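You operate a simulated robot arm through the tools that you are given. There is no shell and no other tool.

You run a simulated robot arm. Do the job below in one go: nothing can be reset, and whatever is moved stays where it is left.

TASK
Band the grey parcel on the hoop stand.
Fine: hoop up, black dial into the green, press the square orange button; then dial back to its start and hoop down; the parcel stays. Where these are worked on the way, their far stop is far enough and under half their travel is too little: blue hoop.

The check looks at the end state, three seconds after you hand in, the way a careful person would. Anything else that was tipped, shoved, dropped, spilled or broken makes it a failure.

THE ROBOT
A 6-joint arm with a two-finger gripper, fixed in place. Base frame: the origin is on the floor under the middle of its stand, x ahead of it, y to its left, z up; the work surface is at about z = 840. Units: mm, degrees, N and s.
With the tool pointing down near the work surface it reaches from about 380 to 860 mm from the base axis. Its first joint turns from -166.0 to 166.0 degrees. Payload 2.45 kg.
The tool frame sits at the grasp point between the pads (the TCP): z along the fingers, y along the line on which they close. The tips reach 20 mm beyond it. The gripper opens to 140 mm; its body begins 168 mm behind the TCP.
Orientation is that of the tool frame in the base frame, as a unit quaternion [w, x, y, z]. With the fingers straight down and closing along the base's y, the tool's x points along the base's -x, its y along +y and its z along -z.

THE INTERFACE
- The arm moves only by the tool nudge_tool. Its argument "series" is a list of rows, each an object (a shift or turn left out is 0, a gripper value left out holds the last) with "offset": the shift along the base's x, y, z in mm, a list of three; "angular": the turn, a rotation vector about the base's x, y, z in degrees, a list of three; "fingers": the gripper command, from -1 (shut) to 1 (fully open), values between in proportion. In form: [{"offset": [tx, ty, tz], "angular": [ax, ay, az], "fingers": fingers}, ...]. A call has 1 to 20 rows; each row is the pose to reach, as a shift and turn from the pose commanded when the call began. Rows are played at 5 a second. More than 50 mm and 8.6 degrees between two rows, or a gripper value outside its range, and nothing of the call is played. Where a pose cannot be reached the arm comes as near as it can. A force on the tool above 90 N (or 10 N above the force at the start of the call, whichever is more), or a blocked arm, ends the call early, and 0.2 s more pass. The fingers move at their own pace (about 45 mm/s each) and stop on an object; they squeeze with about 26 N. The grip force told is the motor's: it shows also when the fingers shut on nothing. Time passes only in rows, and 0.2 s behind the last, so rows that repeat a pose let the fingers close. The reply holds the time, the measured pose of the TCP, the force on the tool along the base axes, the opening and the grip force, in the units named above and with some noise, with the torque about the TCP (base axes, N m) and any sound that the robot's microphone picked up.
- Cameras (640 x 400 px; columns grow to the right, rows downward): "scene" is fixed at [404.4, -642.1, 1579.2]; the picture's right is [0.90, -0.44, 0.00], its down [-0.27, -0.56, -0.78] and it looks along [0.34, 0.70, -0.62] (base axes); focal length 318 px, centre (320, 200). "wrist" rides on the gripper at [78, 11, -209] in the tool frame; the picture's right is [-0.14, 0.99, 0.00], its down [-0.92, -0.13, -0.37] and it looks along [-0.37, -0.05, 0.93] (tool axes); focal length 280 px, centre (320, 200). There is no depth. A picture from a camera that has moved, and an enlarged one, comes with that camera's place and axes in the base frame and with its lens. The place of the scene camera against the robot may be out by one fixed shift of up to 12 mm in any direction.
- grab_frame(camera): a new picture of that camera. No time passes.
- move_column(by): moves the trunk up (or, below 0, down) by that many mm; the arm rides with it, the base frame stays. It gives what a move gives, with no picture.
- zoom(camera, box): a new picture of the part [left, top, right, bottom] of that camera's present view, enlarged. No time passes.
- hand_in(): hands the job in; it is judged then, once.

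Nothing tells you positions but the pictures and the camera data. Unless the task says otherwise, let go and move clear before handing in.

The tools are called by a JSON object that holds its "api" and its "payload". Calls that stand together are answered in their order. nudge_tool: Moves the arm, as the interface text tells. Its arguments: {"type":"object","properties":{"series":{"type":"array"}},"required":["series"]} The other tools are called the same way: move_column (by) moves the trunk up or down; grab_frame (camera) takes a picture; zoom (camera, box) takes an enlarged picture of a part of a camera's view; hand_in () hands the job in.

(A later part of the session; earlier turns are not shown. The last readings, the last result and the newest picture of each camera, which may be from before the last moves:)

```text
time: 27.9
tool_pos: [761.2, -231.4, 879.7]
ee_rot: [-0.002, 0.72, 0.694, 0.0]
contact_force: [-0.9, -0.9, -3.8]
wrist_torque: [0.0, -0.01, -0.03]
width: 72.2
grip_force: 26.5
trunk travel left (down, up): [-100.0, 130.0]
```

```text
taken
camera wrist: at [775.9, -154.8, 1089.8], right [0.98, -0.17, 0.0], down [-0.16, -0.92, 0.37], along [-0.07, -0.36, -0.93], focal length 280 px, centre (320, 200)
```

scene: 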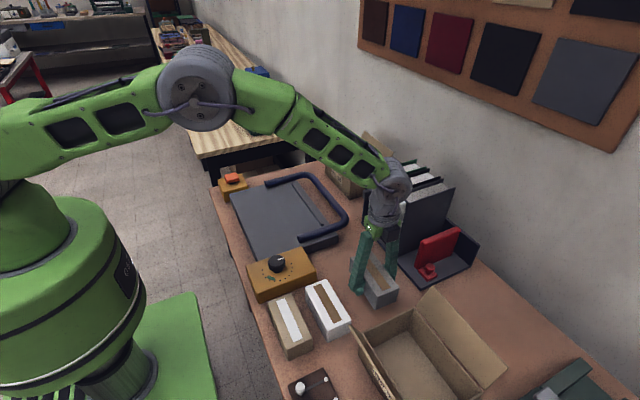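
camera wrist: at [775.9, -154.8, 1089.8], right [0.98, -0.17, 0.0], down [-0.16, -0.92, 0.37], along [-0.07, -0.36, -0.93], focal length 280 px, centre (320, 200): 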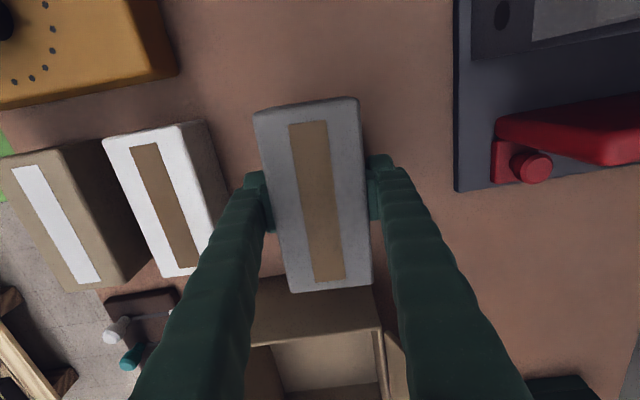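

It's lifted cleanly, at about 0.4 kg. I'll raise it further and carry it over the plate toward the strip centre at about (651, 180).

{"api": "nudge_tool", "payload": {"series": [{"offset": [0, 0, 40]}, {"offset": [0, 0, 85]}, {"offset": [-11, 41, 85], "angular": [0, 0, 0.2]}, {"offset": [-22, 82, 85], "angular": [0, 0, 0.4]}, {"offset": [-33, 123, 85], "angular": [0, 0, 0.7]}, {"offset": [-44, 164, 85], "angular": [0, 0, 0.9]}, {"offset": [-55, 205, 85], "angular": [0, 0, 1.1]}, {"offset": [-66, 246, 85], "angular": [0, 0, 1.3]}, {"offset": [-77, 288, 85], "angular": [0, 0, 1.6]}, {"offset": [-88, 329, 85], "angular": [0, 0, 1.8]}, {"offset": [-99, 370, 85], "angular": [0, 0, 2.0]}, {"offset": [-110, 411, 85], "angular": [0, 0, 2.2]}, {"offset": [-110, 411, 85], "angular": [0, 0, 2.2]}]}}

{"api": "grab_frame", "payload": {"camera": "scene"}}

{"api": "grab_frame", "payload": {"camera": "wrist"}}

```text
time: 30.7
tool_pos: [652.5, 180.9, 965.0]
ee_rot: [-0.001, 0.707, 0.707, -0.001]
contact_force: [-0.7, 0.6, -5.1]
wrist_torque: [-0.02, 0.01, -0.03]
width: 72.4
grip_force: 25.7
trunk travel left (down, up): [-100.0, 130.0]
```

```text
taken
```

scene: 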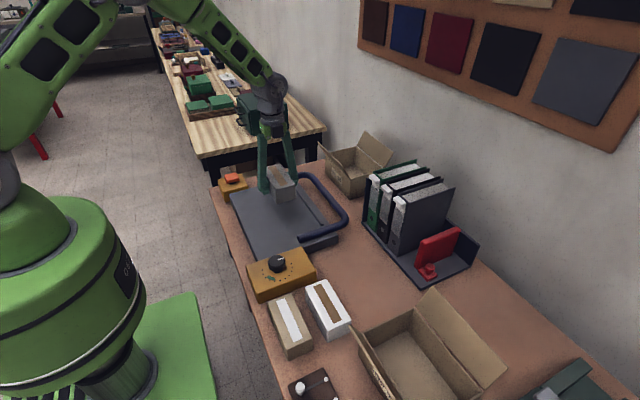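

```text
taken
camera wrist: at [664.1, 257.0, 1175.2], right [0.99, -0.14, 0.0], down [-0.13, -0.92, 0.37], along [-0.05, -0.36, -0.93], focal length 280 px, centre (320, 200)
```

wrist: 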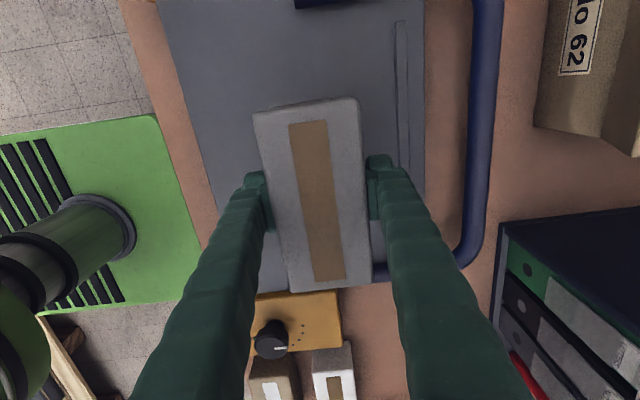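

The parcel is over the strip. I'll lower it in stages, expecting it to touch the plate at TCP z≈867.

{"api": "nudge_tool", "payload": {"series": [{"offset": [-1, 0, -20]}, {"offset": [-1, 0, -40]}, {"offset": [-1, 0, -60]}, {"offset": [-1, 0, -75]}, {"offset": [-1, 0, -83]}, {"offset": [-1, 0, -87]}, {"offset": [-1, 0, -89]}, {"offset": [-1, 0, -91]}, {"offset": [-1, 0, -91]}]}}

{"api": "zoom", "payload": {"camera": "scene", "box": [220, 150, 360, 250]}}

```text
time: 32.7
tool_pos: [651.6, 179.7, 874.0]
ee_rot: [-0.001, 0.707, 0.708, 0.0]
contact_force: [0.6, 0.1, -3.3]
wrist_torque: [0.03, 0.0, -0.01]
width: 72.2
grip_force: 26.7
trunk travel left (down, up): [-100.0, 130.0]
```

```text
4.00 times, centred on (290, 200) of scene
camera zoom: at [404.4, -642.1, 1579.2], right [0.9, -0.44, 0.0], down [-0.27, -0.56, -0.78], along [0.34, 0.7, -0.62], focal length 1272 px, centre (440, 200)
```

zoom: 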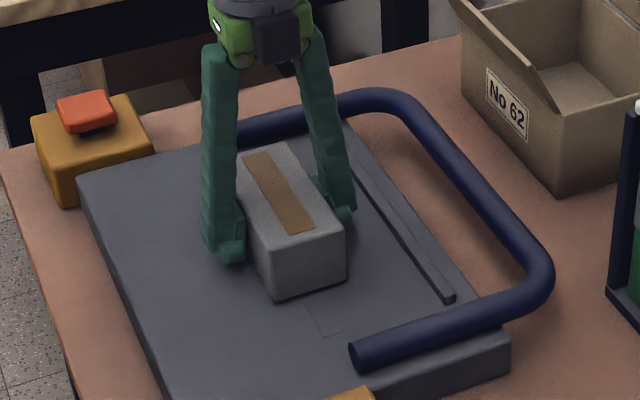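

{"api": "nudge_tool", "payload": {"series": [{"offset": [0, 0, -2]}, {"offset": [0, 0, -4]}, {"offset": [0, 0, -5]}, {"offset": [0, 0, -5]}]}}

```text
time: 33.7
tool_pos: [651.0, 178.6, 870.3]
ee_rot: [-0.001, 0.706, 0.708, 0.001]
contact_force: [-1.0, 0.2, 5.7]
wrist_torque: [-0.08, 0.32, 0.06]
width: 72.2
grip_force: 26.3
trunk travel left (down, up): [-100.0, 130.0]
```

Contact is felt, with the parcel resting on the plate. I'll open moderately and lift clear.

{"api": "nudge_tool", "payload": {"series": [{"offset": [0, 0, 1], "fingers": 0.1}, {"offset": [0, 0, 1], "fingers": 0.25}, {"offset": [0, 0, 1], "fingers": 0.4}, {"offset": [0, 0, 1], "fingers": 0.4}, {"offset": [0, 0, 10]}, {"offset": [0, 0, 30]}, {"offset": [0, 0, 60]}, {"offset": [0, 0, 100]}, {"offset": [0, 0, 140]}, {"offset": [0, 0, 140]}]}}

{"api": "grab_frame", "payload": {"camera": "wrist"}}

{"api": "zoom", "payload": {"camera": "scene", "box": [220, 150, 360, 250]}}

```text
time: 35.9
tool_pos: [650.7, 179.9, 1009.0]
ee_rot: [-0.001, 0.707, 0.708, -0.001]
contact_force: [-1.2, -0.6, -0.1]
wrist_torque: [-0.05, 0.02, 0.0]
width: 97.9
grip_force: 0.0
trunk travel left (down, up): [-100.0, 130.0]
```

```text
taken
camera wrist: at [662.1, 256.4, 1220.1], right [0.99, -0.14, 0.0], down [-0.13, -0.92, 0.37], along [-0.05, -0.36, -0.93], focal length 280 px, centre (320, 200)
```

wrist: 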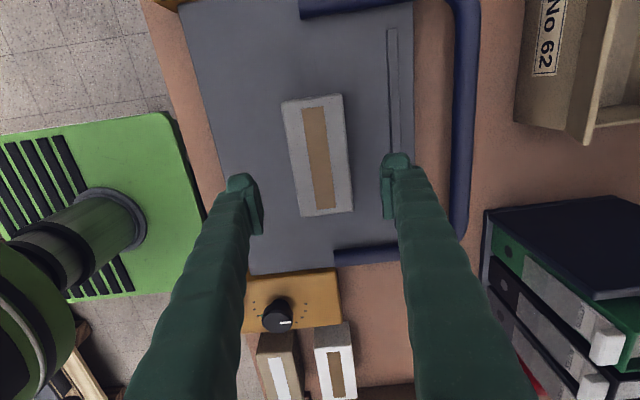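

```text
4.00 times, centred on (290, 200) of scene
camera zoom: at [404.4, -642.1, 1579.2], right [0.9, -0.44, 0.0], down [-0.27, -0.56, -0.78], along [0.34, 0.7, -0.62], focal length 1272 px, centre (440, 200)
```

zoom: 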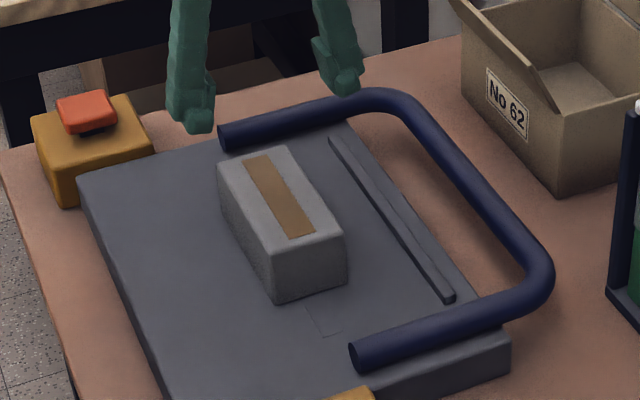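

The parcel rests centred on the strip and the hoop legs. Next is the hoop: its crossbar is at x≈841, z≈851, with the pivots at x≈652. I'll move above the crossbar at y≈100, in the gap between the binder tray and the carton, with a 50 mm opening.

{"api": "nudge_tool", "payload": {"series": [{"offset": [38, -16, 0], "fingers": -0.29}, {"offset": [76, -32, 0]}, {"offset": [114, -48, 0]}, {"offset": [152, -64, -10]}, {"offset": [190, -80, -40]}, {"offset": [190, -80, -70]}, {"offset": [190, -80, -70]}]}}

{"api": "grab_frame", "payload": {"camera": "wrist"}}

{"api": "grab_frame", "payload": {"camera": "scene"}}

```text
refused: row 5 steps farther than a row can; nothing moved
```

```text
taken
camera wrist: at [662.1, 256.4, 1220.1], right [0.99, -0.14, 0.0], down [-0.13, -0.92, 0.37], along [-0.05, -0.36, -0.93], focal length 280 px, centre (320, 200)
```

wrist: 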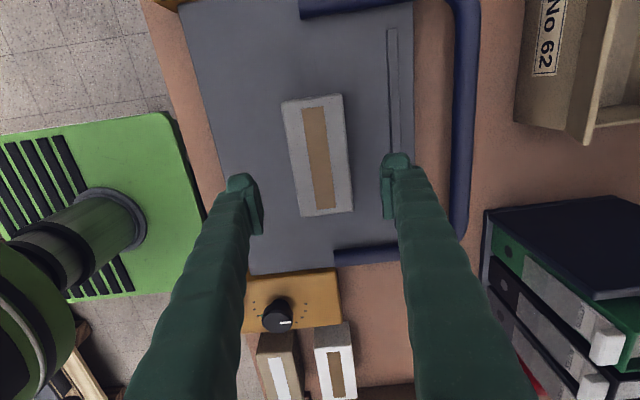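

```text
taken
```

scene: 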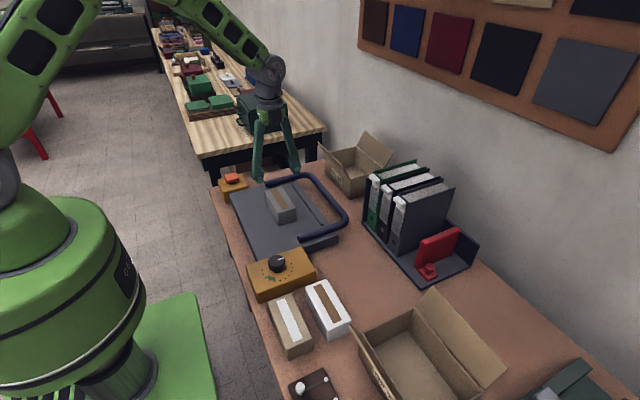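

That move was refused because one row's step was too long, so nothing moved. I'll resend it with shorter steps.

{"api": "nudge_tool", "payload": {"series": [{"offset": [38, -16, 0], "fingers": -0.29}, {"offset": [76, -32, 0]}, {"offset": [114, -48, 0]}, {"offset": [152, -64, 0]}, {"offset": [190, -80, 0]}, {"offset": [190, -80, -35]}, {"offset": [190, -80, -70]}, {"offset": [190, -80, -70]}]}}

{"api": "grab_frame", "payload": {"camera": "wrist"}}

{"api": "grab_frame", "payload": {"camera": "scene"}}

```text
time: 37.7
tool_pos: [840.4, 100.9, 937.6]
ee_rot: [0.0, 0.707, 0.708, 0.0]
contact_force: [0.5, 0.2, -0.7]
wrist_torque: [0.04, 0.04, -0.02]
width: 49.8
grip_force: 0.0
trunk travel left (down, up): [-100.0, 130.0]
```

```text
taken
camera wrist: at [852.0, 176.9, 1148.6], right [0.99, -0.14, 0.0], down [-0.13, -0.92, 0.37], along [-0.05, -0.36, -0.93], focal length 280 px, centre (320, 200)
```

wrist: 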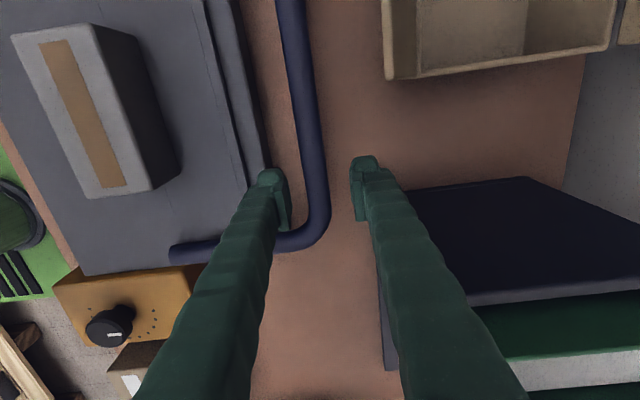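

```text
taken
```

scene: 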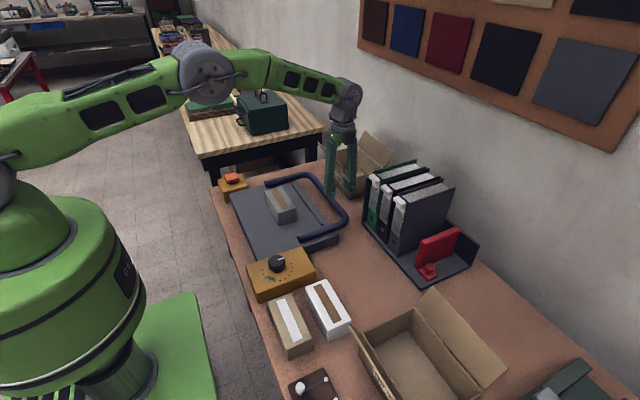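

{"api": "zoom", "payload": {"camera": "wrist", "box": [230, 60, 410, 260]}}

{"api": "zoom", "payload": {"camera": "scene", "box": [290, 140, 400, 240]}}

```text
2.00 times, centred on (320, 160) of wrist
camera zoom: at [852.0, 176.9, 1148.6], right [0.99, -0.14, 0.0], down [-0.13, -0.92, 0.37], along [-0.05, -0.36, -0.93], focal length 561 px, centre (320, 280)
```

zoom: 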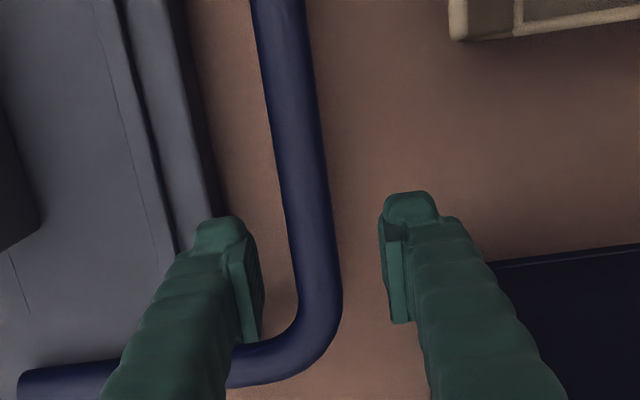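

```text
4.00 times, centred on (345, 190) of scene
camera zoom: at [404.4, -642.1, 1579.2], right [0.9, -0.44, 0.0], down [-0.27, -0.56, -0.78], along [0.34, 0.7, -0.62], focal length 1272 px, centre (220, 240)
```

zoom: 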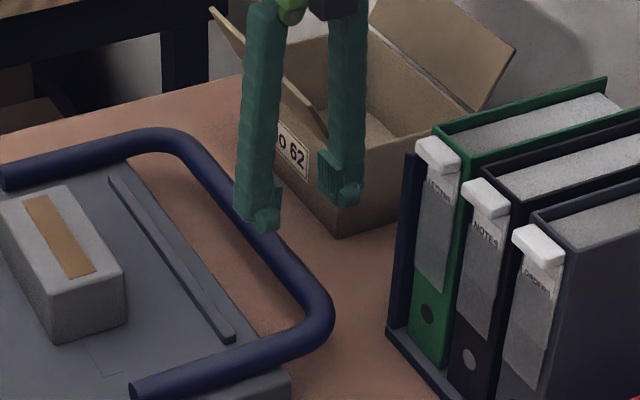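

The straight-down view puts the crossbar at x≈837, z≈857, with a diameter of about 27 mm. I'll descend over it with a small -3 mm x correction, then close.

{"api": "nudge_tool", "payload": {"series": [{"offset": [-3, 0, -15]}, {"offset": [-3, 0, -30]}, {"offset": [-3, 0, -45]}, {"offset": [-3, 0, -60]}, {"offset": [-3, 0, -70]}, {"offset": [-3, 0, -78]}, {"offset": [-3, 0, -81]}, {"offset": [-3, 0, -81]}]}}

{"api": "grab_frame", "payload": {"camera": "wrist"}}

{"api": "zoom", "payload": {"camera": "scene", "box": [290, 140, 400, 240]}}

```text
time: 39.5
tool_pos: [838.2, 100.6, 858.9]
ee_rot: [0.0, 0.707, 0.708, 0.001]
contact_force: [0.1, 0.0, 0.0]
wrist_torque: [0.0, 0.0, -0.01]
width: 49.6
grip_force: 0.2
trunk travel left (down, up): [-100.0, 130.0]
```

```text
taken
camera wrist: at [848.8, 176.8, 1068.4], right [0.99, -0.14, 0.0], down [-0.13, -0.92, 0.37], along [-0.05, -0.36, -0.93], focal length 280 px, centre (320, 200)
```

wrist: 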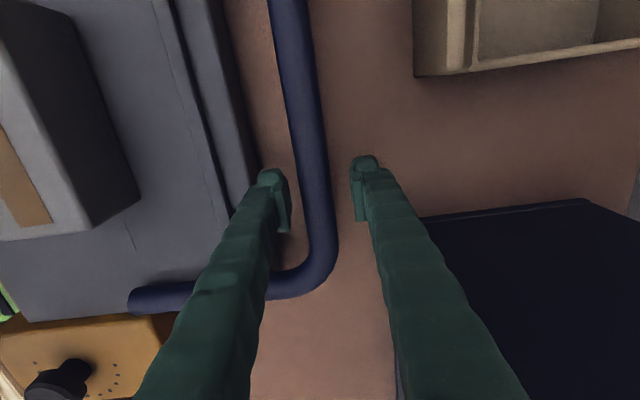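

```text
4.00 times, centred on (345, 190) of scene
camera zoom: at [404.4, -642.1, 1579.2], right [0.9, -0.44, 0.0], down [-0.27, -0.56, -0.78], along [0.34, 0.7, -0.62], focal length 1272 px, centre (220, 240)
```

zoom: 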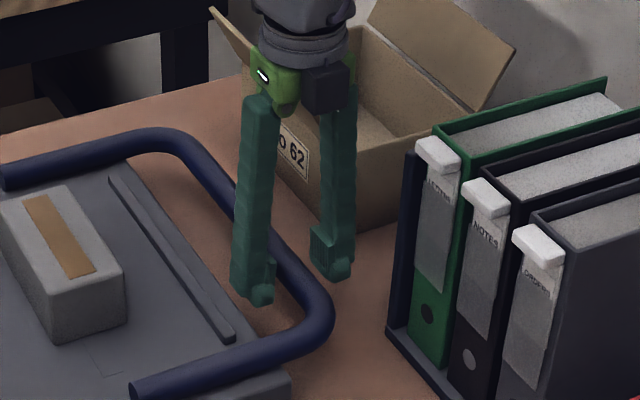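

{"api": "nudge_tool", "payload": {"series": [{"offset": [0, 0, 0], "fingers": -0.6}, {"offset": [0, 0, 0], "fingers": -1}, {"offset": [0, 0, 0], "fingers": -1}, {"offset": [0, 0, 0], "fingers": -1}]}}

{"api": "zoom", "payload": {"camera": "wrist", "box": [230, 100, 410, 300]}}

```text
time: 40.5
tool_pos: [834.6, 99.4, 858.0]
ee_rot: [-0.003, 0.707, 0.708, -0.003]
contact_force: [-26.9, -0.5, -1.7]
wrist_torque: [0.11, 0.08, -0.63]
width: 22.8
grip_force: 44.6
trunk travel left (down, up): [-100.0, 130.0]
```

```text
2.00 times, centred on (320, 200) of wrist
camera zoom: at [846.2, 176.9, 1067.6], right [0.99, -0.14, -0.01], down [-0.12, -0.92, 0.37], along [-0.06, -0.36, -0.93], focal length 561 px, centre (320, 200)
```

zoom: 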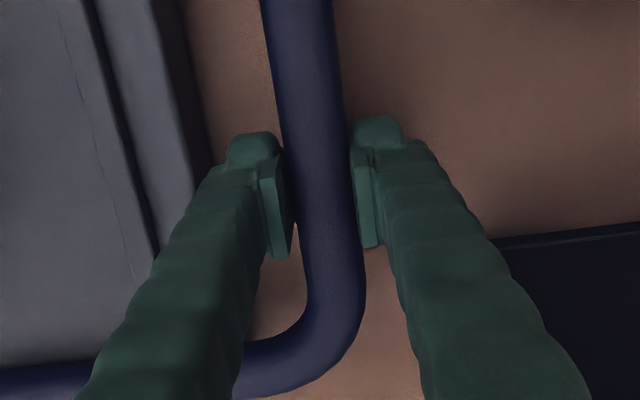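

The bar holds the tool at about -3.5 mm in x, so I'll shift slightly to relieve the side load before lifting.

{"api": "nudge_tool", "payload": {"series": [{"offset": [-2, 0, 0]}, {"offset": [-4, 0, 0]}, {"offset": [-4, 0, 0]}]}}

```text
time: 41.3
tool_pos: [834.0, 101.4, 857.3]
ee_rot: [0.0, 0.707, 0.707, 0.001]
contact_force: [-13.2, 0.3, -1.7]
wrist_torque: [0.03, 0.04, -0.82]
width: 22.8
grip_force: 45.2
trunk travel left (down, up): [-100.0, 130.0]
```

{"api": "nudge_tool", "payload": {"series": [{"offset": [-2, 0, 0]}, {"offset": [-3, 0, 0]}, {"offset": [-3, 0, 0]}]}}

```text
time: 42.1
tool_pos: [833.4, 99.2, 858.9]
ee_rot: [0.001, 0.707, 0.707, 0.003]
contact_force: [10.7, 1.8, -0.5]
wrist_torque: [0.02, -0.02, -0.85]
width: 22.6
grip_force: 44.9
trunk travel left (down, up): [-100.0, 130.0]
```

{"api": "nudge_tool", "payload": {"series": [{"offset": [1, 0, 4]}, {"offset": [1, 0, 9.6]}, {"offset": [0.1, 0, 22.4]}, {"offset": [-2.5, 0, 38.3]}, {"offset": [-2.5, 0, 38.3]}]}}

{"api": "zoom", "payload": {"camera": "scene", "box": [220, 130, 400, 250]}}

```text
time: 43.3
tool_pos: [827.9, 99.3, 895.8]
ee_rot: [-0.001, 0.707, 0.707, -0.001]
contact_force: [13.1, 0.0, 1.5]
wrist_torque: [-0.05, -0.02, -0.22]
width: 21.8
grip_force: 45.0
trunk travel left (down, up): [-100.0, 130.0]
```

```text
3.33 times, centred on (310, 190) of scene
camera zoom: at [404.4, -642.1, 1579.2], right [0.9, -0.44, 0.0], down [-0.27, -0.56, -0.78], along [0.34, 0.7, -0.62], focal length 1060 px, centre (353, 233)
```

zoom: 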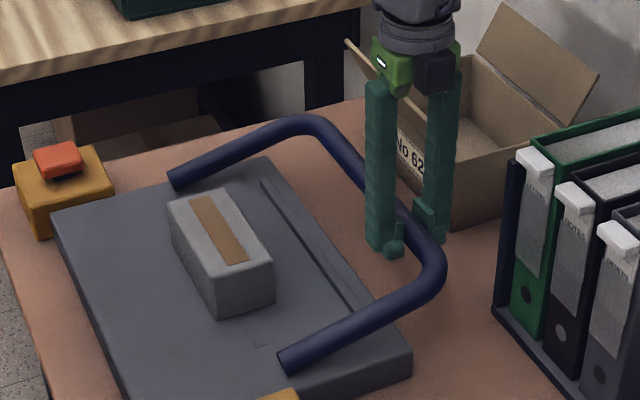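

The hoop lifts easily. I'll continue along the arc in stages.

{"api": "nudge_tool", "payload": {"series": [{"offset": [-2.1, 0, 18.4]}, {"offset": [-9, 0, 36.4]}, {"offset": [-17.8, 0, 53.7]}, {"offset": [-28.3, 0, 69.9]}, {"offset": [-40.5, 0, 85]}, {"offset": [-40.5, 0, 85]}]}}

```text
time: 44.7
tool_pos: [785.0, 101.2, 978.4]
ee_rot: [-0.002, 0.707, 0.707, -0.002]
contact_force: [-15.0, 0.0, -14.4]
wrist_torque: [0.08, 0.11, -0.21]
width: 21.7
grip_force: 44.7
trunk travel left (down, up): [-100.0, 130.0]
```

{"api": "nudge_tool", "payload": {"series": [{"offset": [-16.4, 0, 10.7]}, {"offset": [-31.1, 0, 22.6]}, {"offset": [-47, 0, 33]}, {"offset": [-63.9, 0, 41.6]}, {"offset": [-63.9, 0, 41.6]}]}}

{"api": "grab_frame", "payload": {"camera": "scene"}}

```text
time: 45.9
tool_pos: [723.6, 98.5, 1023.3]
ee_rot: [-0.001, 0.706, 0.708, 0.001]
contact_force: [1.0, 0.3, -3.9]
wrist_torque: [0.08, -0.06, -0.25]
width: 21.7
grip_force: 45.5
trunk travel left (down, up): [-100.0, 130.0]
```

```text
taken
```

scene: 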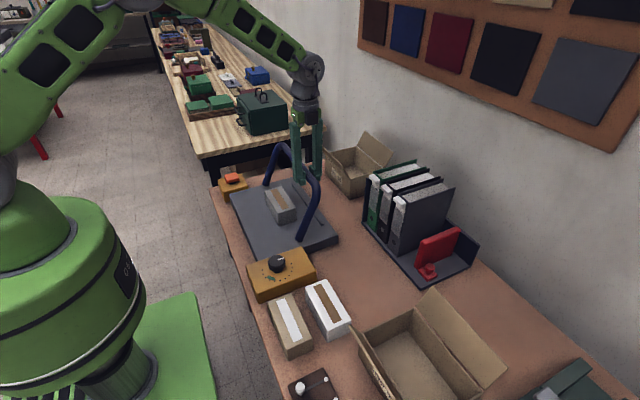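

{"api": "nudge_tool", "payload": {"series": [{"offset": [-8.9, 0, 3.6]}, {"offset": [-17.7, 0, 6.7]}, {"offset": [-26.8, 0, 9.4]}, {"offset": [-36, 0, 11.6]}, {"offset": [-36, 0, 11.6]}]}}

```text
time: 47.1
tool_pos: [687.1, 99.1, 1035.2]
ee_rot: [0.0, 0.706, 0.708, -0.001]
contact_force: [1.0, -1.1, 0.2]
wrist_torque: [-0.07, -0.19, -0.14]
width: 21.7
grip_force: 44.5
trunk travel left (down, up): [-100.0, 130.0]
```

{"api": "nudge_tool", "payload": {"series": [{"offset": [-9.3, 0, 1.8]}, {"offset": [-18.7, 0, 3]}, {"offset": [-28.1, 0, 3.7]}, {"offset": [-28.1, 0, 3.7]}]}}

```text
time: 48.1
tool_pos: [658.7, 99.7, 1037.7]
ee_rot: [-0.001, 0.706, 0.708, -0.001]
contact_force: [1.9, -0.9, 0.3]
wrist_torque: [0.08, -0.2, -0.12]
width: 21.6
grip_force: 45.3
trunk travel left (down, up): [-100.0, 130.0]
```

{"api": "nudge_tool", "payload": {"series": [{"offset": [-5, 0, 0.2]}, {"offset": [-9.5, 0, 0.3]}, {"offset": [-14, 0, 0.2]}, {"offset": [-19, 0, 0]}, {"offset": [-19, 0, 0]}]}}

{"api": "zoom", "payload": {"camera": "scene", "box": [220, 110, 380, 250]}}

```text
time: 49.3
tool_pos: [649.7, 99.8, 1038.2]
ee_rot: [0.002, 0.706, 0.708, 0.006]
contact_force: [42.4, -4.5, -0.8]
wrist_torque: [-0.71, -0.01, -0.07]
width: 21.7
grip_force: 45.1
trunk travel left (down, up): [-100.0, 130.0]
```

```text
2.86 times, centred on (300, 180) of scene
camera zoom: at [404.4, -642.1, 1579.2], right [0.9, -0.44, 0.0], down [-0.27, -0.56, -0.78], along [0.34, 0.7, -0.62], focal length 909 px, centre (377, 257)
```

zoom: 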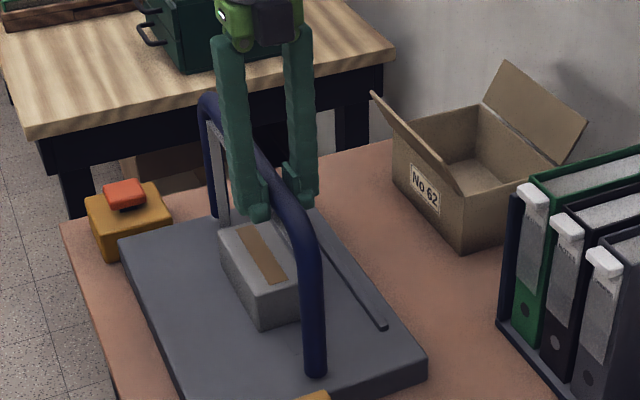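

The hoop reached its far stop at about vertical, with 42 N of resistance at x≈650. I'll relieve the push and open, then see whether it stays up.

{"api": "nudge_tool", "payload": {"series": [{"offset": [4, 0, 0]}, {"offset": [7, 0, 0]}, {"offset": [7, 0, 0]}]}}

```text
time: 50.1
tool_pos: [649.7, 100.3, 1037.7]
ee_rot: [-0.001, 0.707, 0.708, 0.001]
contact_force: [21.5, -2.9, 8.8]
wrist_torque: [0.46, -0.01, -0.12]
width: 21.7
grip_force: 45.3
trunk travel left (down, up): [-100.0, 130.0]
```

{"api": "nudge_tool", "payload": {"series": [{"offset": [2, 0, 0]}, {"offset": [2, 0, 0], "fingers": -0.5}, {"offset": [2, 0, 0], "fingers": -0.3}, {"offset": [2, 0, 0], "fingers": -0.3}, {"offset": [2, 0, 0], "fingers": -0.3}]}}

{"api": "zoom", "payload": {"camera": "scene", "box": [220, 110, 380, 250]}}

{"api": "grab_frame", "payload": {"camera": "wrist"}}

```text
time: 51.3
tool_pos: [649.7, 98.8, 1039.2]
ee_rot: [-0.001, 0.707, 0.708, -0.001]
contact_force: [0.1, 0.3, -0.5]
wrist_torque: [0.02, 0.03, 0.01]
width: 49.0
grip_force: 0.0
trunk travel left (down, up): [-100.0, 130.0]
```

```text
2.86 times, centred on (300, 180) of scene
camera zoom: at [404.4, -642.1, 1579.2], right [0.9, -0.44, 0.0], down [-0.27, -0.56, -0.78], along [0.34, 0.7, -0.62], focal length 909 px, centre (377, 257)
```

zoom: 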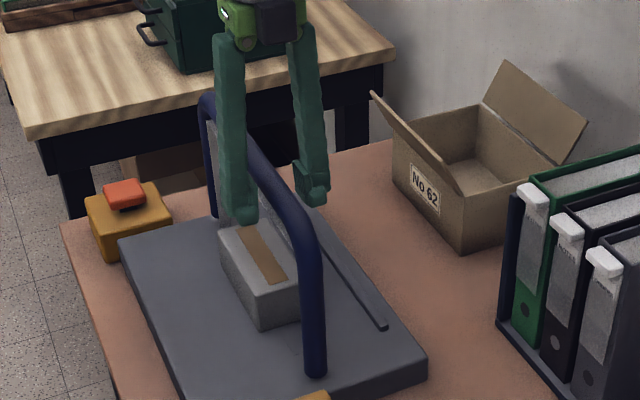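

```text
taken
camera wrist: at [661.0, 176.7, 1248.4], right [0.99, -0.14, 0.0], down [-0.13, -0.92, 0.37], along [-0.05, -0.36, -0.93], focal length 280 px, centre (320, 200)
```

wrist: 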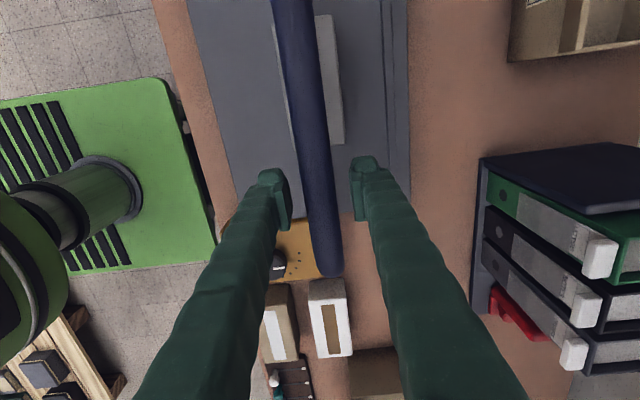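

The hoop stays up. The dial is centred near (550, -66) with its top at z≈883, the pointer at about 0° (+x), and the green centred about -140° from there. I'll rise clear and move over the dial, yawing to +46° so I have room to turn it by -140°.

{"api": "nudge_tool", "payload": {"series": [{"offset": [0, 0, 45]}, {"offset": [0, 0, 90]}, {"offset": [-6, -10, 90], "angular": [0, 0, 8]}, {"offset": [-12, -20, 90], "angular": [0, 0, 16]}, {"offset": [-18, -29, 90], "angular": [0, 0, 24]}, {"offset": [-24, -39, 90], "angular": [0, 0, 32]}, {"offset": [-29, -49, 90], "angular": [0, 0, 40]}, {"offset": [-35, -59, 90], "angular": [0, 0, 48]}, {"offset": [-41, -69, 90], "angular": [0, 0, 56]}, {"offset": [-47, -78, 90], "angular": [0, 0, 64]}, {"offset": [-53, -88, 90], "angular": [0, 0, 72]}, {"offset": [-59, -98, 90], "angular": [0, 0, 80]}, {"offset": [-65, -108, 90], "angular": [0, 0, 88]}, {"offset": [-71, -118, 90], "angular": [0, 0, 96]}, {"offset": [-76, -127, 90], "angular": [0, 0, 104]}, {"offset": [-82, -137, 90], "angular": [0, 0, 112]}, {"offset": [-88, -147, 90], "angular": [0, 0, 120]}, {"offset": [-94, -157, 90], "angular": [0, 0, 128]}, {"offset": [-100, -166, 90], "angular": [0, 0, 136]}, {"offset": [-100, -166, 90], "angular": [0, 0, 136]}]}}

{"api": "grab_frame", "payload": {"camera": "wrist"}}

{"api": "grab_frame", "payload": {"camera": "scene"}}

```text
time: 55.5
tool_pos: [549.5, -67.2, 1127.9]
ee_rot: [0.0, -0.392, 0.92, 0.0]
contact_force: [0.0, 0.0, -0.2]
wrist_torque: [0.01, -0.02, -0.02]
width: 49.1
grip_force: 0.1
trunk travel left (down, up): [-100.0, 130.0]
```

```text
taken
camera wrist: at [487.6, -116.3, 1338.5], right [-0.62, 0.79, 0.0], down [0.73, 0.58, 0.37], along [0.29, 0.23, -0.93], focal length 280 px, centre (320, 200)
```

wrist: 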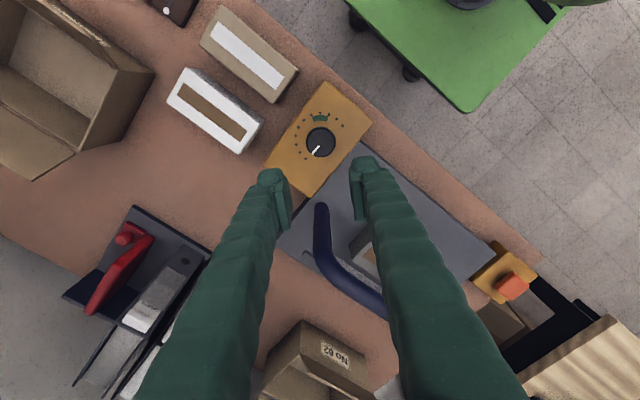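

```text
taken
```

scene: 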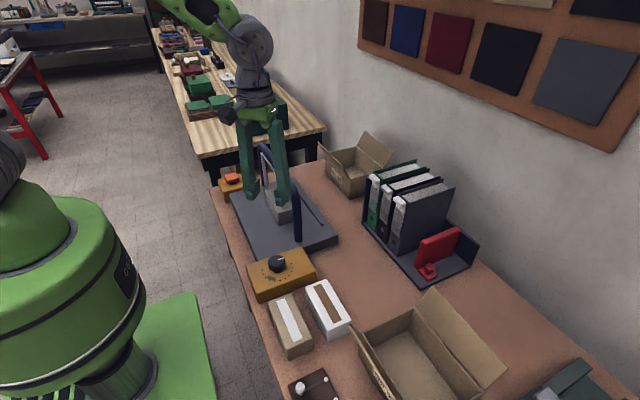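

{"api": "nudge_tool", "payload": {"series": [{"offset": [0, 0, -35], "fingers": 0.15}, {"offset": [0, 0, -70]}, {"offset": [0, 0, -105]}, {"offset": [0, 0, -140]}, {"offset": [0, 0, -170]}, {"offset": [0, 0, -170]}]}}

{"api": "grab_frame", "payload": {"camera": "wrist"}}

{"api": "zoom", "payload": {"camera": "scene", "box": [220, 200, 350, 310]}}

```text
time: 56.9
tool_pos: [548.6, -65.0, 957.6]
ee_rot: [0.0, -0.392, 0.92, -0.001]
contact_force: [0.7, 0.6, 0.7]
wrist_torque: [-0.02, -0.01, -0.03]
width: 80.6
grip_force: 0.1
trunk travel left (down, up): [-100.0, 130.0]
```

```text
taken
camera wrist: at [486.7, -115.6, 1168.1], right [-0.62, 0.79, 0.0], down [0.73, 0.57, 0.37], along [0.29, 0.23, -0.93], focal length 280 px, centre (320, 200)
```

wrist: 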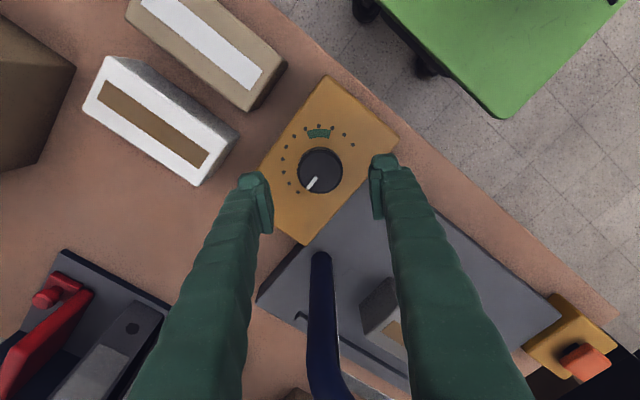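

```text
3.64 times, centred on (285, 255) of scene
camera zoom: at [404.4, -642.1, 1579.2], right [0.9, -0.44, 0.0], down [-0.27, -0.56, -0.78], along [0.34, 0.7, -0.62], focal length 1156 px, centre (447, 0)
```

zoom: 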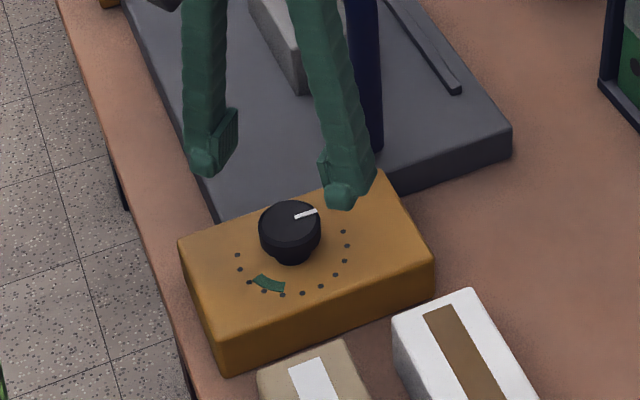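

{"api": "zoom", "payload": {"camera": "wrist", "box": [240, 80, 400, 240]}}

{"api": "zoom", "payload": {"camera": "scene", "box": [255, 240, 315, 290]}}

```text
2.50 times, centred on (320, 160) of wrist
camera zoom: at [486.7, -115.6, 1168.1], right [-0.62, 0.79, 0.0], down [0.73, 0.57, 0.37], along [0.29, 0.23, -0.93], focal length 701 px, centre (320, 300)
```

zoom: 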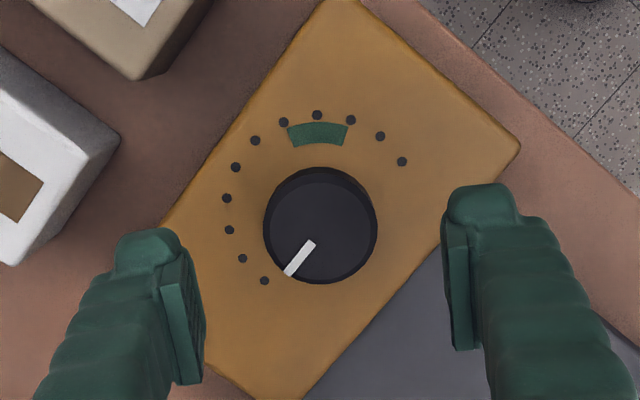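

```text
8.00 times, centred on (285, 265) of scene
camera zoom: at [404.4, -642.1, 1579.2], right [0.9, -0.44, 0.0], down [-0.27, -0.56, -0.78], along [0.34, 0.7, -0.62], focal length 2544 px, centre (600, -320)
```

zoom: 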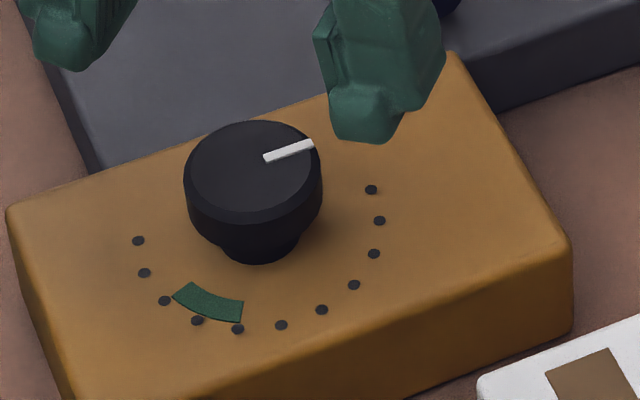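

The knob is a cylinder about 48 mm across (z≈865–883) on a narrower stem, and the box top is at about z 853. The tool is centred on it to within about 1 mm, so I'll descend to TCP z≈879 with the fingers either side.

{"api": "nudge_tool", "payload": {"series": [{"offset": [1, 0, -20]}, {"offset": [1, 0, -40]}, {"offset": [1, 0, -60]}, {"offset": [1, 0, -70]}, {"offset": [1, 0, -75]}, {"offset": [1, 0, -78]}, {"offset": [1, 0, -78]}]}}

{"api": "grab_frame", "payload": {"camera": "wrist"}}

{"api": "zoom", "payload": {"camera": "scene", "box": [240, 220, 330, 290]}}

```text
time: 58.5
tool_pos: [550.5, -66.3, 879.4]
ee_rot: [0.001, -0.392, 0.92, 0.0]
contact_force: [-1.0, 0.4, 0.4]
wrist_torque: [-0.03, 0.0, 0.01]
width: 80.7
grip_force: 0.0
trunk travel left (down, up): [-100.0, 130.0]
```

```text
taken
camera wrist: at [488.6, -116.2, 1090.5], right [-0.62, 0.79, 0.0], down [0.73, 0.57, 0.37], along [0.29, 0.23, -0.93], focal length 280 px, centre (320, 200)
```

wrist: 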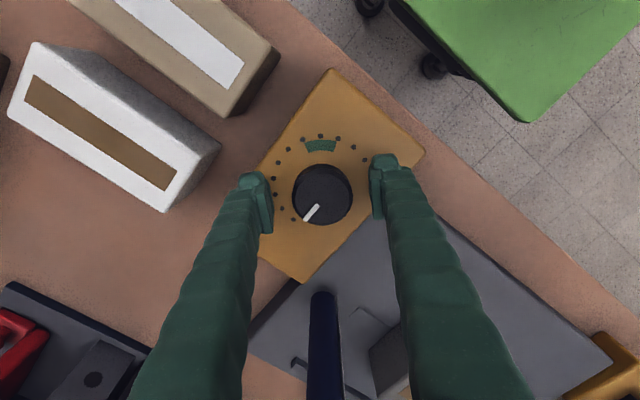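

```text
5.71 times, centred on (285, 255) of scene
camera zoom: at [404.4, -642.1, 1579.2], right [0.9, -0.44, 0.0], down [-0.27, -0.56, -0.78], along [0.34, 0.7, -0.62], focal length 1817 px, centre (520, -114)
```

zoom: 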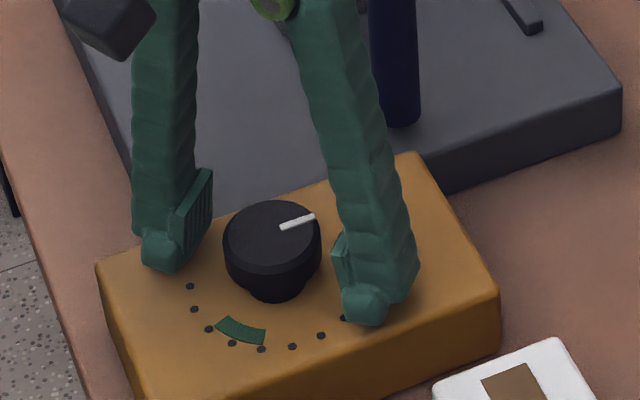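

The knob is well centred between the pads, so I'll close on it.

{"api": "nudge_tool", "payload": {"series": [{"offset": [0, 0, 0], "fingers": -0.15}, {"offset": [0, 0, 0], "fingers": -0.3}, {"offset": [0, 0, 0], "fingers": -0.4}, {"offset": [0, 0, 0], "fingers": -0.5}, {"offset": [0, 0, 0], "fingers": -0.6}]}}

{"api": "zoom", "payload": {"camera": "wrist", "box": [240, 100, 400, 260]}}

```text
time: 59.7
tool_pos: [549.3, -65.4, 880.6]
ee_rot: [-0.002, -0.392, 0.92, 0.0]
contact_force: [-7.2, 9.6, -1.5]
wrist_torque: [0.08, 0.12, 0.04]
width: 46.7
grip_force: 45.2
trunk travel left (down, up): [-100.0, 130.0]
```

```text
2.50 times, centred on (320, 180) of wrist
camera zoom: at [487.6, -115.4, 1090.4], right [-0.62, 0.79, 0.0], down [0.73, 0.57, 0.37], along [0.29, 0.23, -0.93], focal length 701 px, centre (320, 250)
```

zoom: 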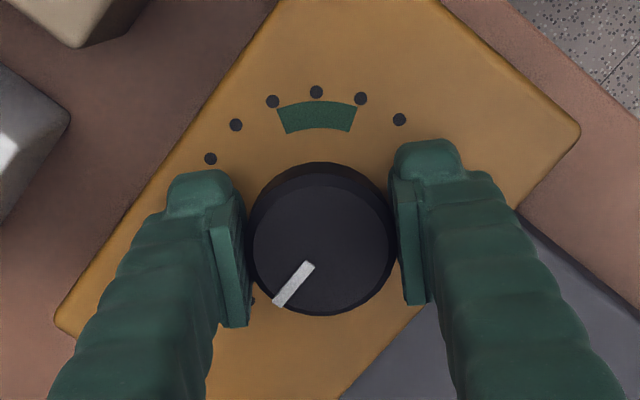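

{"api": "nudge_tool", "payload": {"series": [{"offset": [-0.8, 0.9, 0], "fingers": -1}, {"offset": [-0.8, 0.9, 0], "angular": [0, 0, -7]}, {"offset": [-0.8, 0.9, 0], "angular": [0, 0, -14]}, {"offset": [-0.8, 0.9, 0], "angular": [0, 0, -21]}, {"offset": [-0.8, 0.9, 0], "angular": [0, 0, -28]}, {"offset": [-0.8, 0.9, 0], "angular": [0, 0, -35]}, {"offset": [-0.8, 0.9, 0], "angular": [0, 0, -35]}]}}

{"api": "zoom", "payload": {"camera": "wrist", "box": [240, 100, 400, 260]}}

{"api": "zoom", "payload": {"camera": "scene", "box": [240, 220, 330, 290]}}

```text
time: 61.3
tool_pos: [549.7, -65.2, 880.2]
ee_rot: [-0.001, -0.095, 0.995, 0.0]
contact_force: [-11.8, 1.5, -6.8]
wrist_torque: [0.02, 0.16, 0.01]
width: 46.9
grip_force: 44.6
trunk travel left (down, up): [-100.0, 130.0]
```

```text
2.50 times, centred on (320, 180) of wrist
camera zoom: at [470.6, -70.3, 1090.4], right [-0.05, 1.0, 0.0], down [0.93, 0.05, 0.37], along [0.37, 0.02, -0.93], focal length 701 px, centre (320, 250)
```

zoom: 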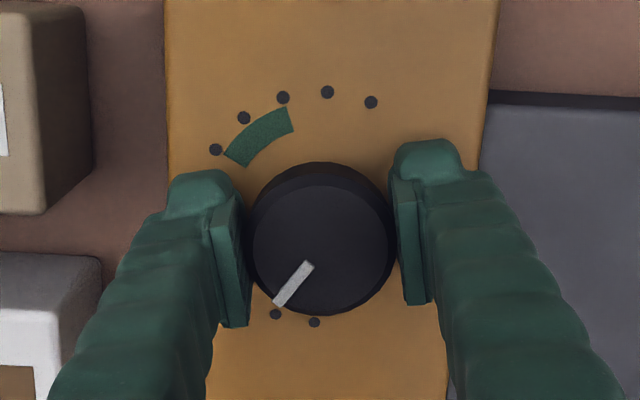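

```text
5.71 times, centred on (285, 255) of scene
camera zoom: at [404.4, -642.1, 1579.2], right [0.9, -0.44, 0.0], down [-0.27, -0.56, -0.78], along [0.34, 0.7, -0.62], focal length 1817 px, centre (520, -114)
```

zoom: 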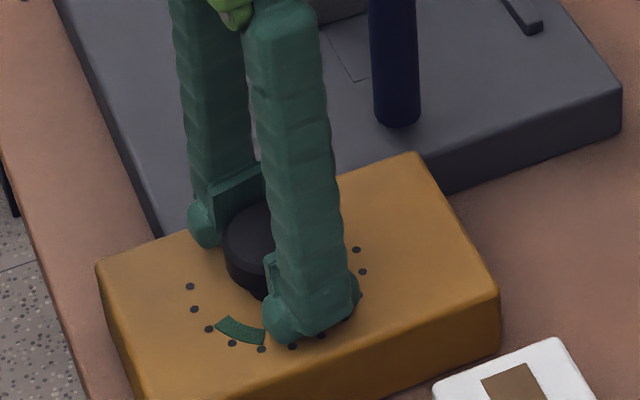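

The pointer follows the tool. I'll continue by -105° to reach about -140° in total.

{"api": "nudge_tool", "payload": {"series": [{"offset": [-0.5, 0, 0], "angular": [0, 0, -7]}, {"offset": [-0.8, 0, 0], "angular": [0, 0, -14]}, {"offset": [-0.8, 0, 0], "angular": [0, 0, -21]}, {"offset": [-0.8, 0, 0], "angular": [0, 0, -28]}, {"offset": [-0.8, 0, 0], "angular": [0, 0, -35]}, {"offset": [-0.8, 0, 0], "angular": [0, 0, -42]}, {"offset": [-0.8, 0, 0], "angular": [0, 0, -49]}, {"offset": [-0.8, 0, 0], "angular": [0, 0, -56]}, {"offset": [-0.8, 0, 0], "angular": [0, 0, -63]}, {"offset": [-0.8, 0, 0], "angular": [0, 0, -70]}, {"offset": [-0.8, 0, 0], "angular": [0, 0, -77]}, {"offset": [-0.8, 0, 0], "angular": [0, 0, -84]}, {"offset": [-0.8, 0, 0], "angular": [0, 0, -91]}, {"offset": [-0.8, 0, 0], "angular": [0, 0, -98]}, {"offset": [-0.8, 0, 0], "angular": [0, 0, -105]}, {"offset": [-0.8, 0, 0], "angular": [0, 0, -105]}]}}

{"api": "zoom", "payload": {"camera": "wrist", "box": [240, 100, 400, 260]}}

{"api": "zoom", "payload": {"camera": "scene", "box": [240, 220, 330, 290]}}

```text
time: 64.7
tool_pos: [551.0, -63.9, 879.9]
ee_rot: [0.0, 0.731, 0.682, 0.0]
contact_force: [2.6, 24.3, -2.9]
wrist_torque: [0.22, 0.01, 0.01]
width: 46.9
grip_force: 44.9
trunk travel left (down, up): [-100.0, 130.0]
```

```text
2.50 times, centred on (320, 180) of wrist
camera zoom: at [566.5, 12.2, 1090.4], right [0.98, -0.21, 0.0], down [-0.19, -0.91, 0.37], along [-0.08, -0.36, -0.93], focal length 701 px, centre (320, 250)
```

zoom: 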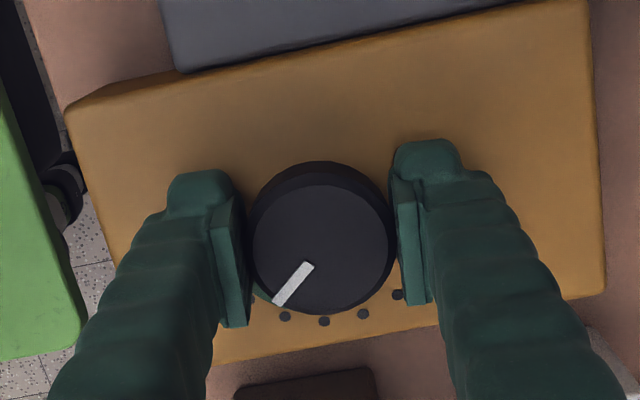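

```text
5.71 times, centred on (285, 255) of scene
camera zoom: at [404.4, -642.1, 1579.2], right [0.9, -0.44, 0.0], down [-0.27, -0.56, -0.78], along [0.34, 0.7, -0.62], focal length 1817 px, centre (520, -114)
```

zoom: 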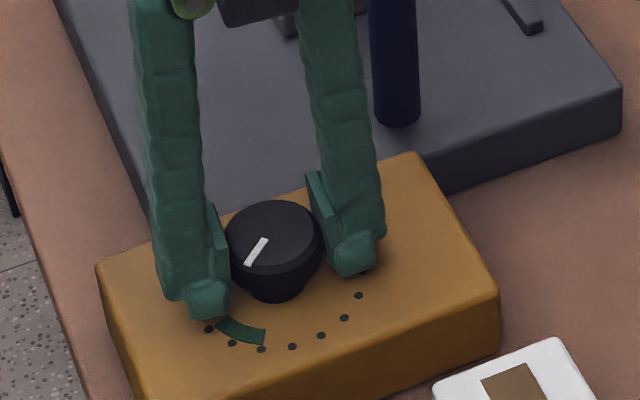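

{"api": "nudge_tool", "payload": {"series": [{"offset": [0, 1, 0], "fingers": -0.2}, {"offset": [0, 1, 0], "fingers": 0.15}, {"offset": [0, 1, 0], "fingers": 0.15}, {"offset": [0, 1, 0], "fingers": 0.15}, {"offset": [0, 1, 25], "fingers": 0.15}, {"offset": [0, 1, 60], "fingers": 0.15}, {"offset": [0, 1, 100], "fingers": 0.15}, {"offset": [0, 1, 100], "fingers": 0.15}]}}

{"api": "zoom", "payload": {"camera": "wrist", "box": [240, 80, 400, 240]}}

{"api": "zoom", "payload": {"camera": "scene", "box": [255, 240, 315, 290]}}

```text
time: 66.5
tool_pos: [548.1, -64.8, 980.5]
ee_rot: [-0.001, 0.731, 0.682, -0.001]
contact_force: [0.2, 0.5, -0.1]
wrist_torque: [0.0, -0.02, 0.0]
width: 80.6
grip_force: 0.0
trunk travel left (down, up): [-100.0, 130.0]
```

```text
2.50 times, centred on (320, 160) of wrist
camera zoom: at [564.6, 11.0, 1191.3], right [0.98, -0.21, 0.0], down [-0.19, -0.91, 0.37], along [-0.08, -0.36, -0.93], focal length 701 px, centre (320, 300)
```

zoom: 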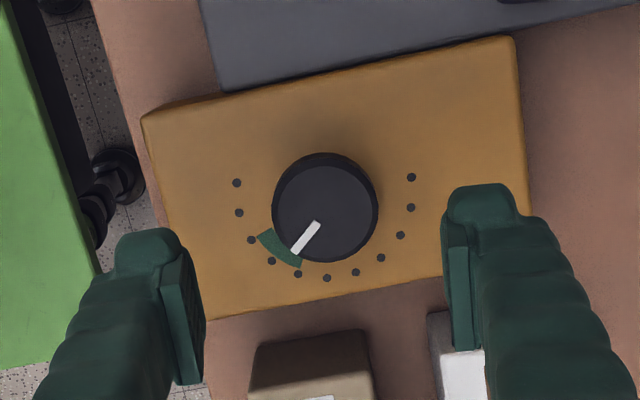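

```text
8.00 times, centred on (285, 265) of scene
camera zoom: at [404.4, -642.1, 1579.2], right [0.9, -0.44, 0.0], down [-0.27, -0.56, -0.78], along [0.34, 0.7, -0.62], focal length 2544 px, centre (600, -320)
```

zoom: 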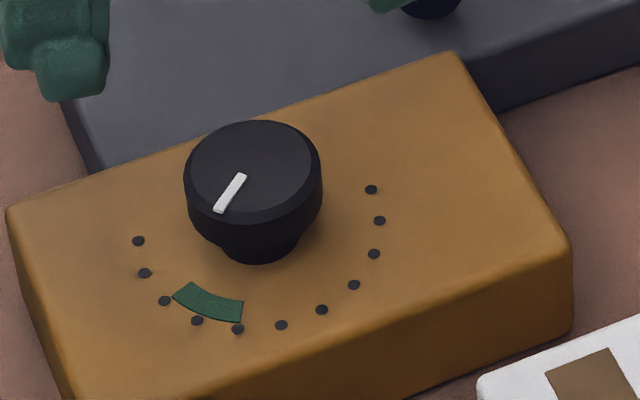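

The pointer is at about -139°, right in the middle of the green. Next is the orange button, with its top at about (540, 417, 876). I'll raise, cross over with the fingers closing, and look.

{"api": "nudge_tool", "payload": {"series": [{"offset": [0, 0, 45], "fingers": -1}, {"offset": [-1, 0, 90]}, {"offset": [-1, 44, 90]}, {"offset": [-2, 88, 90]}, {"offset": [-3, 132, 90]}, {"offset": [-4, 176, 90]}, {"offset": [-5, 220, 90]}, {"offset": [-6, 264, 90]}, {"offset": [-7, 308, 90]}, {"offset": [-8, 352, 90]}, {"offset": [-8, 396, 90]}, {"offset": [-8, 440, 90]}, {"offset": [-8, 480, 90]}, {"offset": [-8, 480, 60]}, {"offset": [-8, 480, 30]}, {"offset": [-8, 480, 0]}, {"offset": [-8, 480, 0]}]}}

{"api": "grab_frame", "payload": {"camera": "wrist"}}

{"api": "grab_frame", "payload": {"camera": "scene"}}

```text
time: 70.1
tool_pos: [541.2, 416.1, 979.6]
ee_rot: [0.0, 0.731, 0.683, 0.001]
contact_force: [0.0, 0.5, 0.3]
wrist_torque: [0.01, 0.02, -0.02]
width: 0.2
grip_force: 25.4
trunk travel left (down, up): [-100.0, 130.0]
```

```text
taken
camera wrist: at [557.4, 491.6, 1190.0], right [0.98, -0.21, 0.0], down [-0.19, -0.91, 0.37], along [-0.08, -0.36, -0.93], focal length 280 px, centre (320, 200)
```

wrist: 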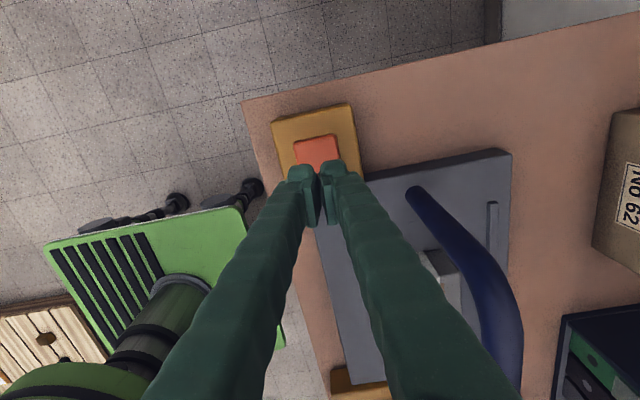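

```text
taken
```

scene: 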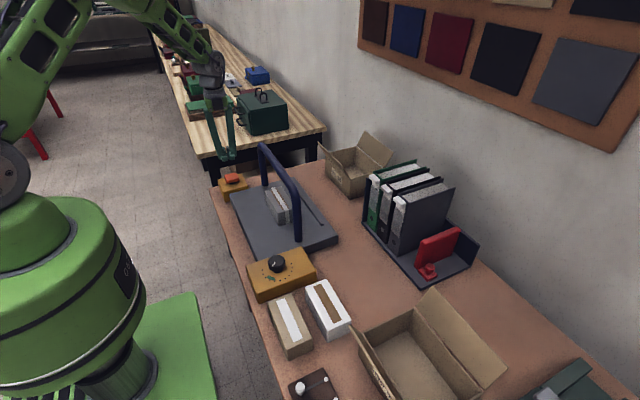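

{"api": "zoom", "payload": {"camera": "wrist", "box": [250, 80, 390, 240]}}

{"api": "zoom", "payload": {"camera": "scene", "box": [200, 140, 280, 200]}}

```text
2.50 times, centred on (320, 160) of wrist
camera zoom: at [557.4, 491.6, 1190.0], right [0.98, -0.21, 0.0], down [-0.19, -0.91, 0.37], along [-0.08, -0.36, -0.93], focal length 701 px, centre (320, 300)
```

zoom: 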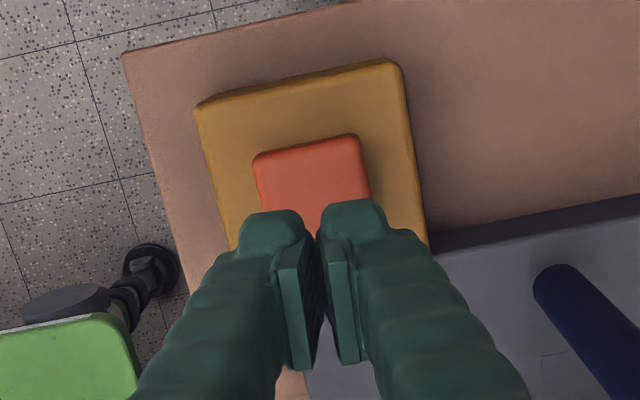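

```text
6.67 times, centred on (240, 170) of scene
camera zoom: at [404.4, -642.1, 1579.2], right [0.9, -0.44, 0.0], down [-0.27, -0.56, -0.78], along [0.34, 0.7, -0.62], focal length 2120 px, centre (853, 400)
```

zoom: 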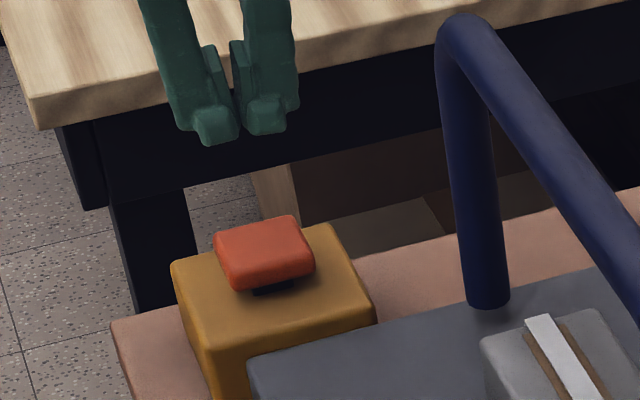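

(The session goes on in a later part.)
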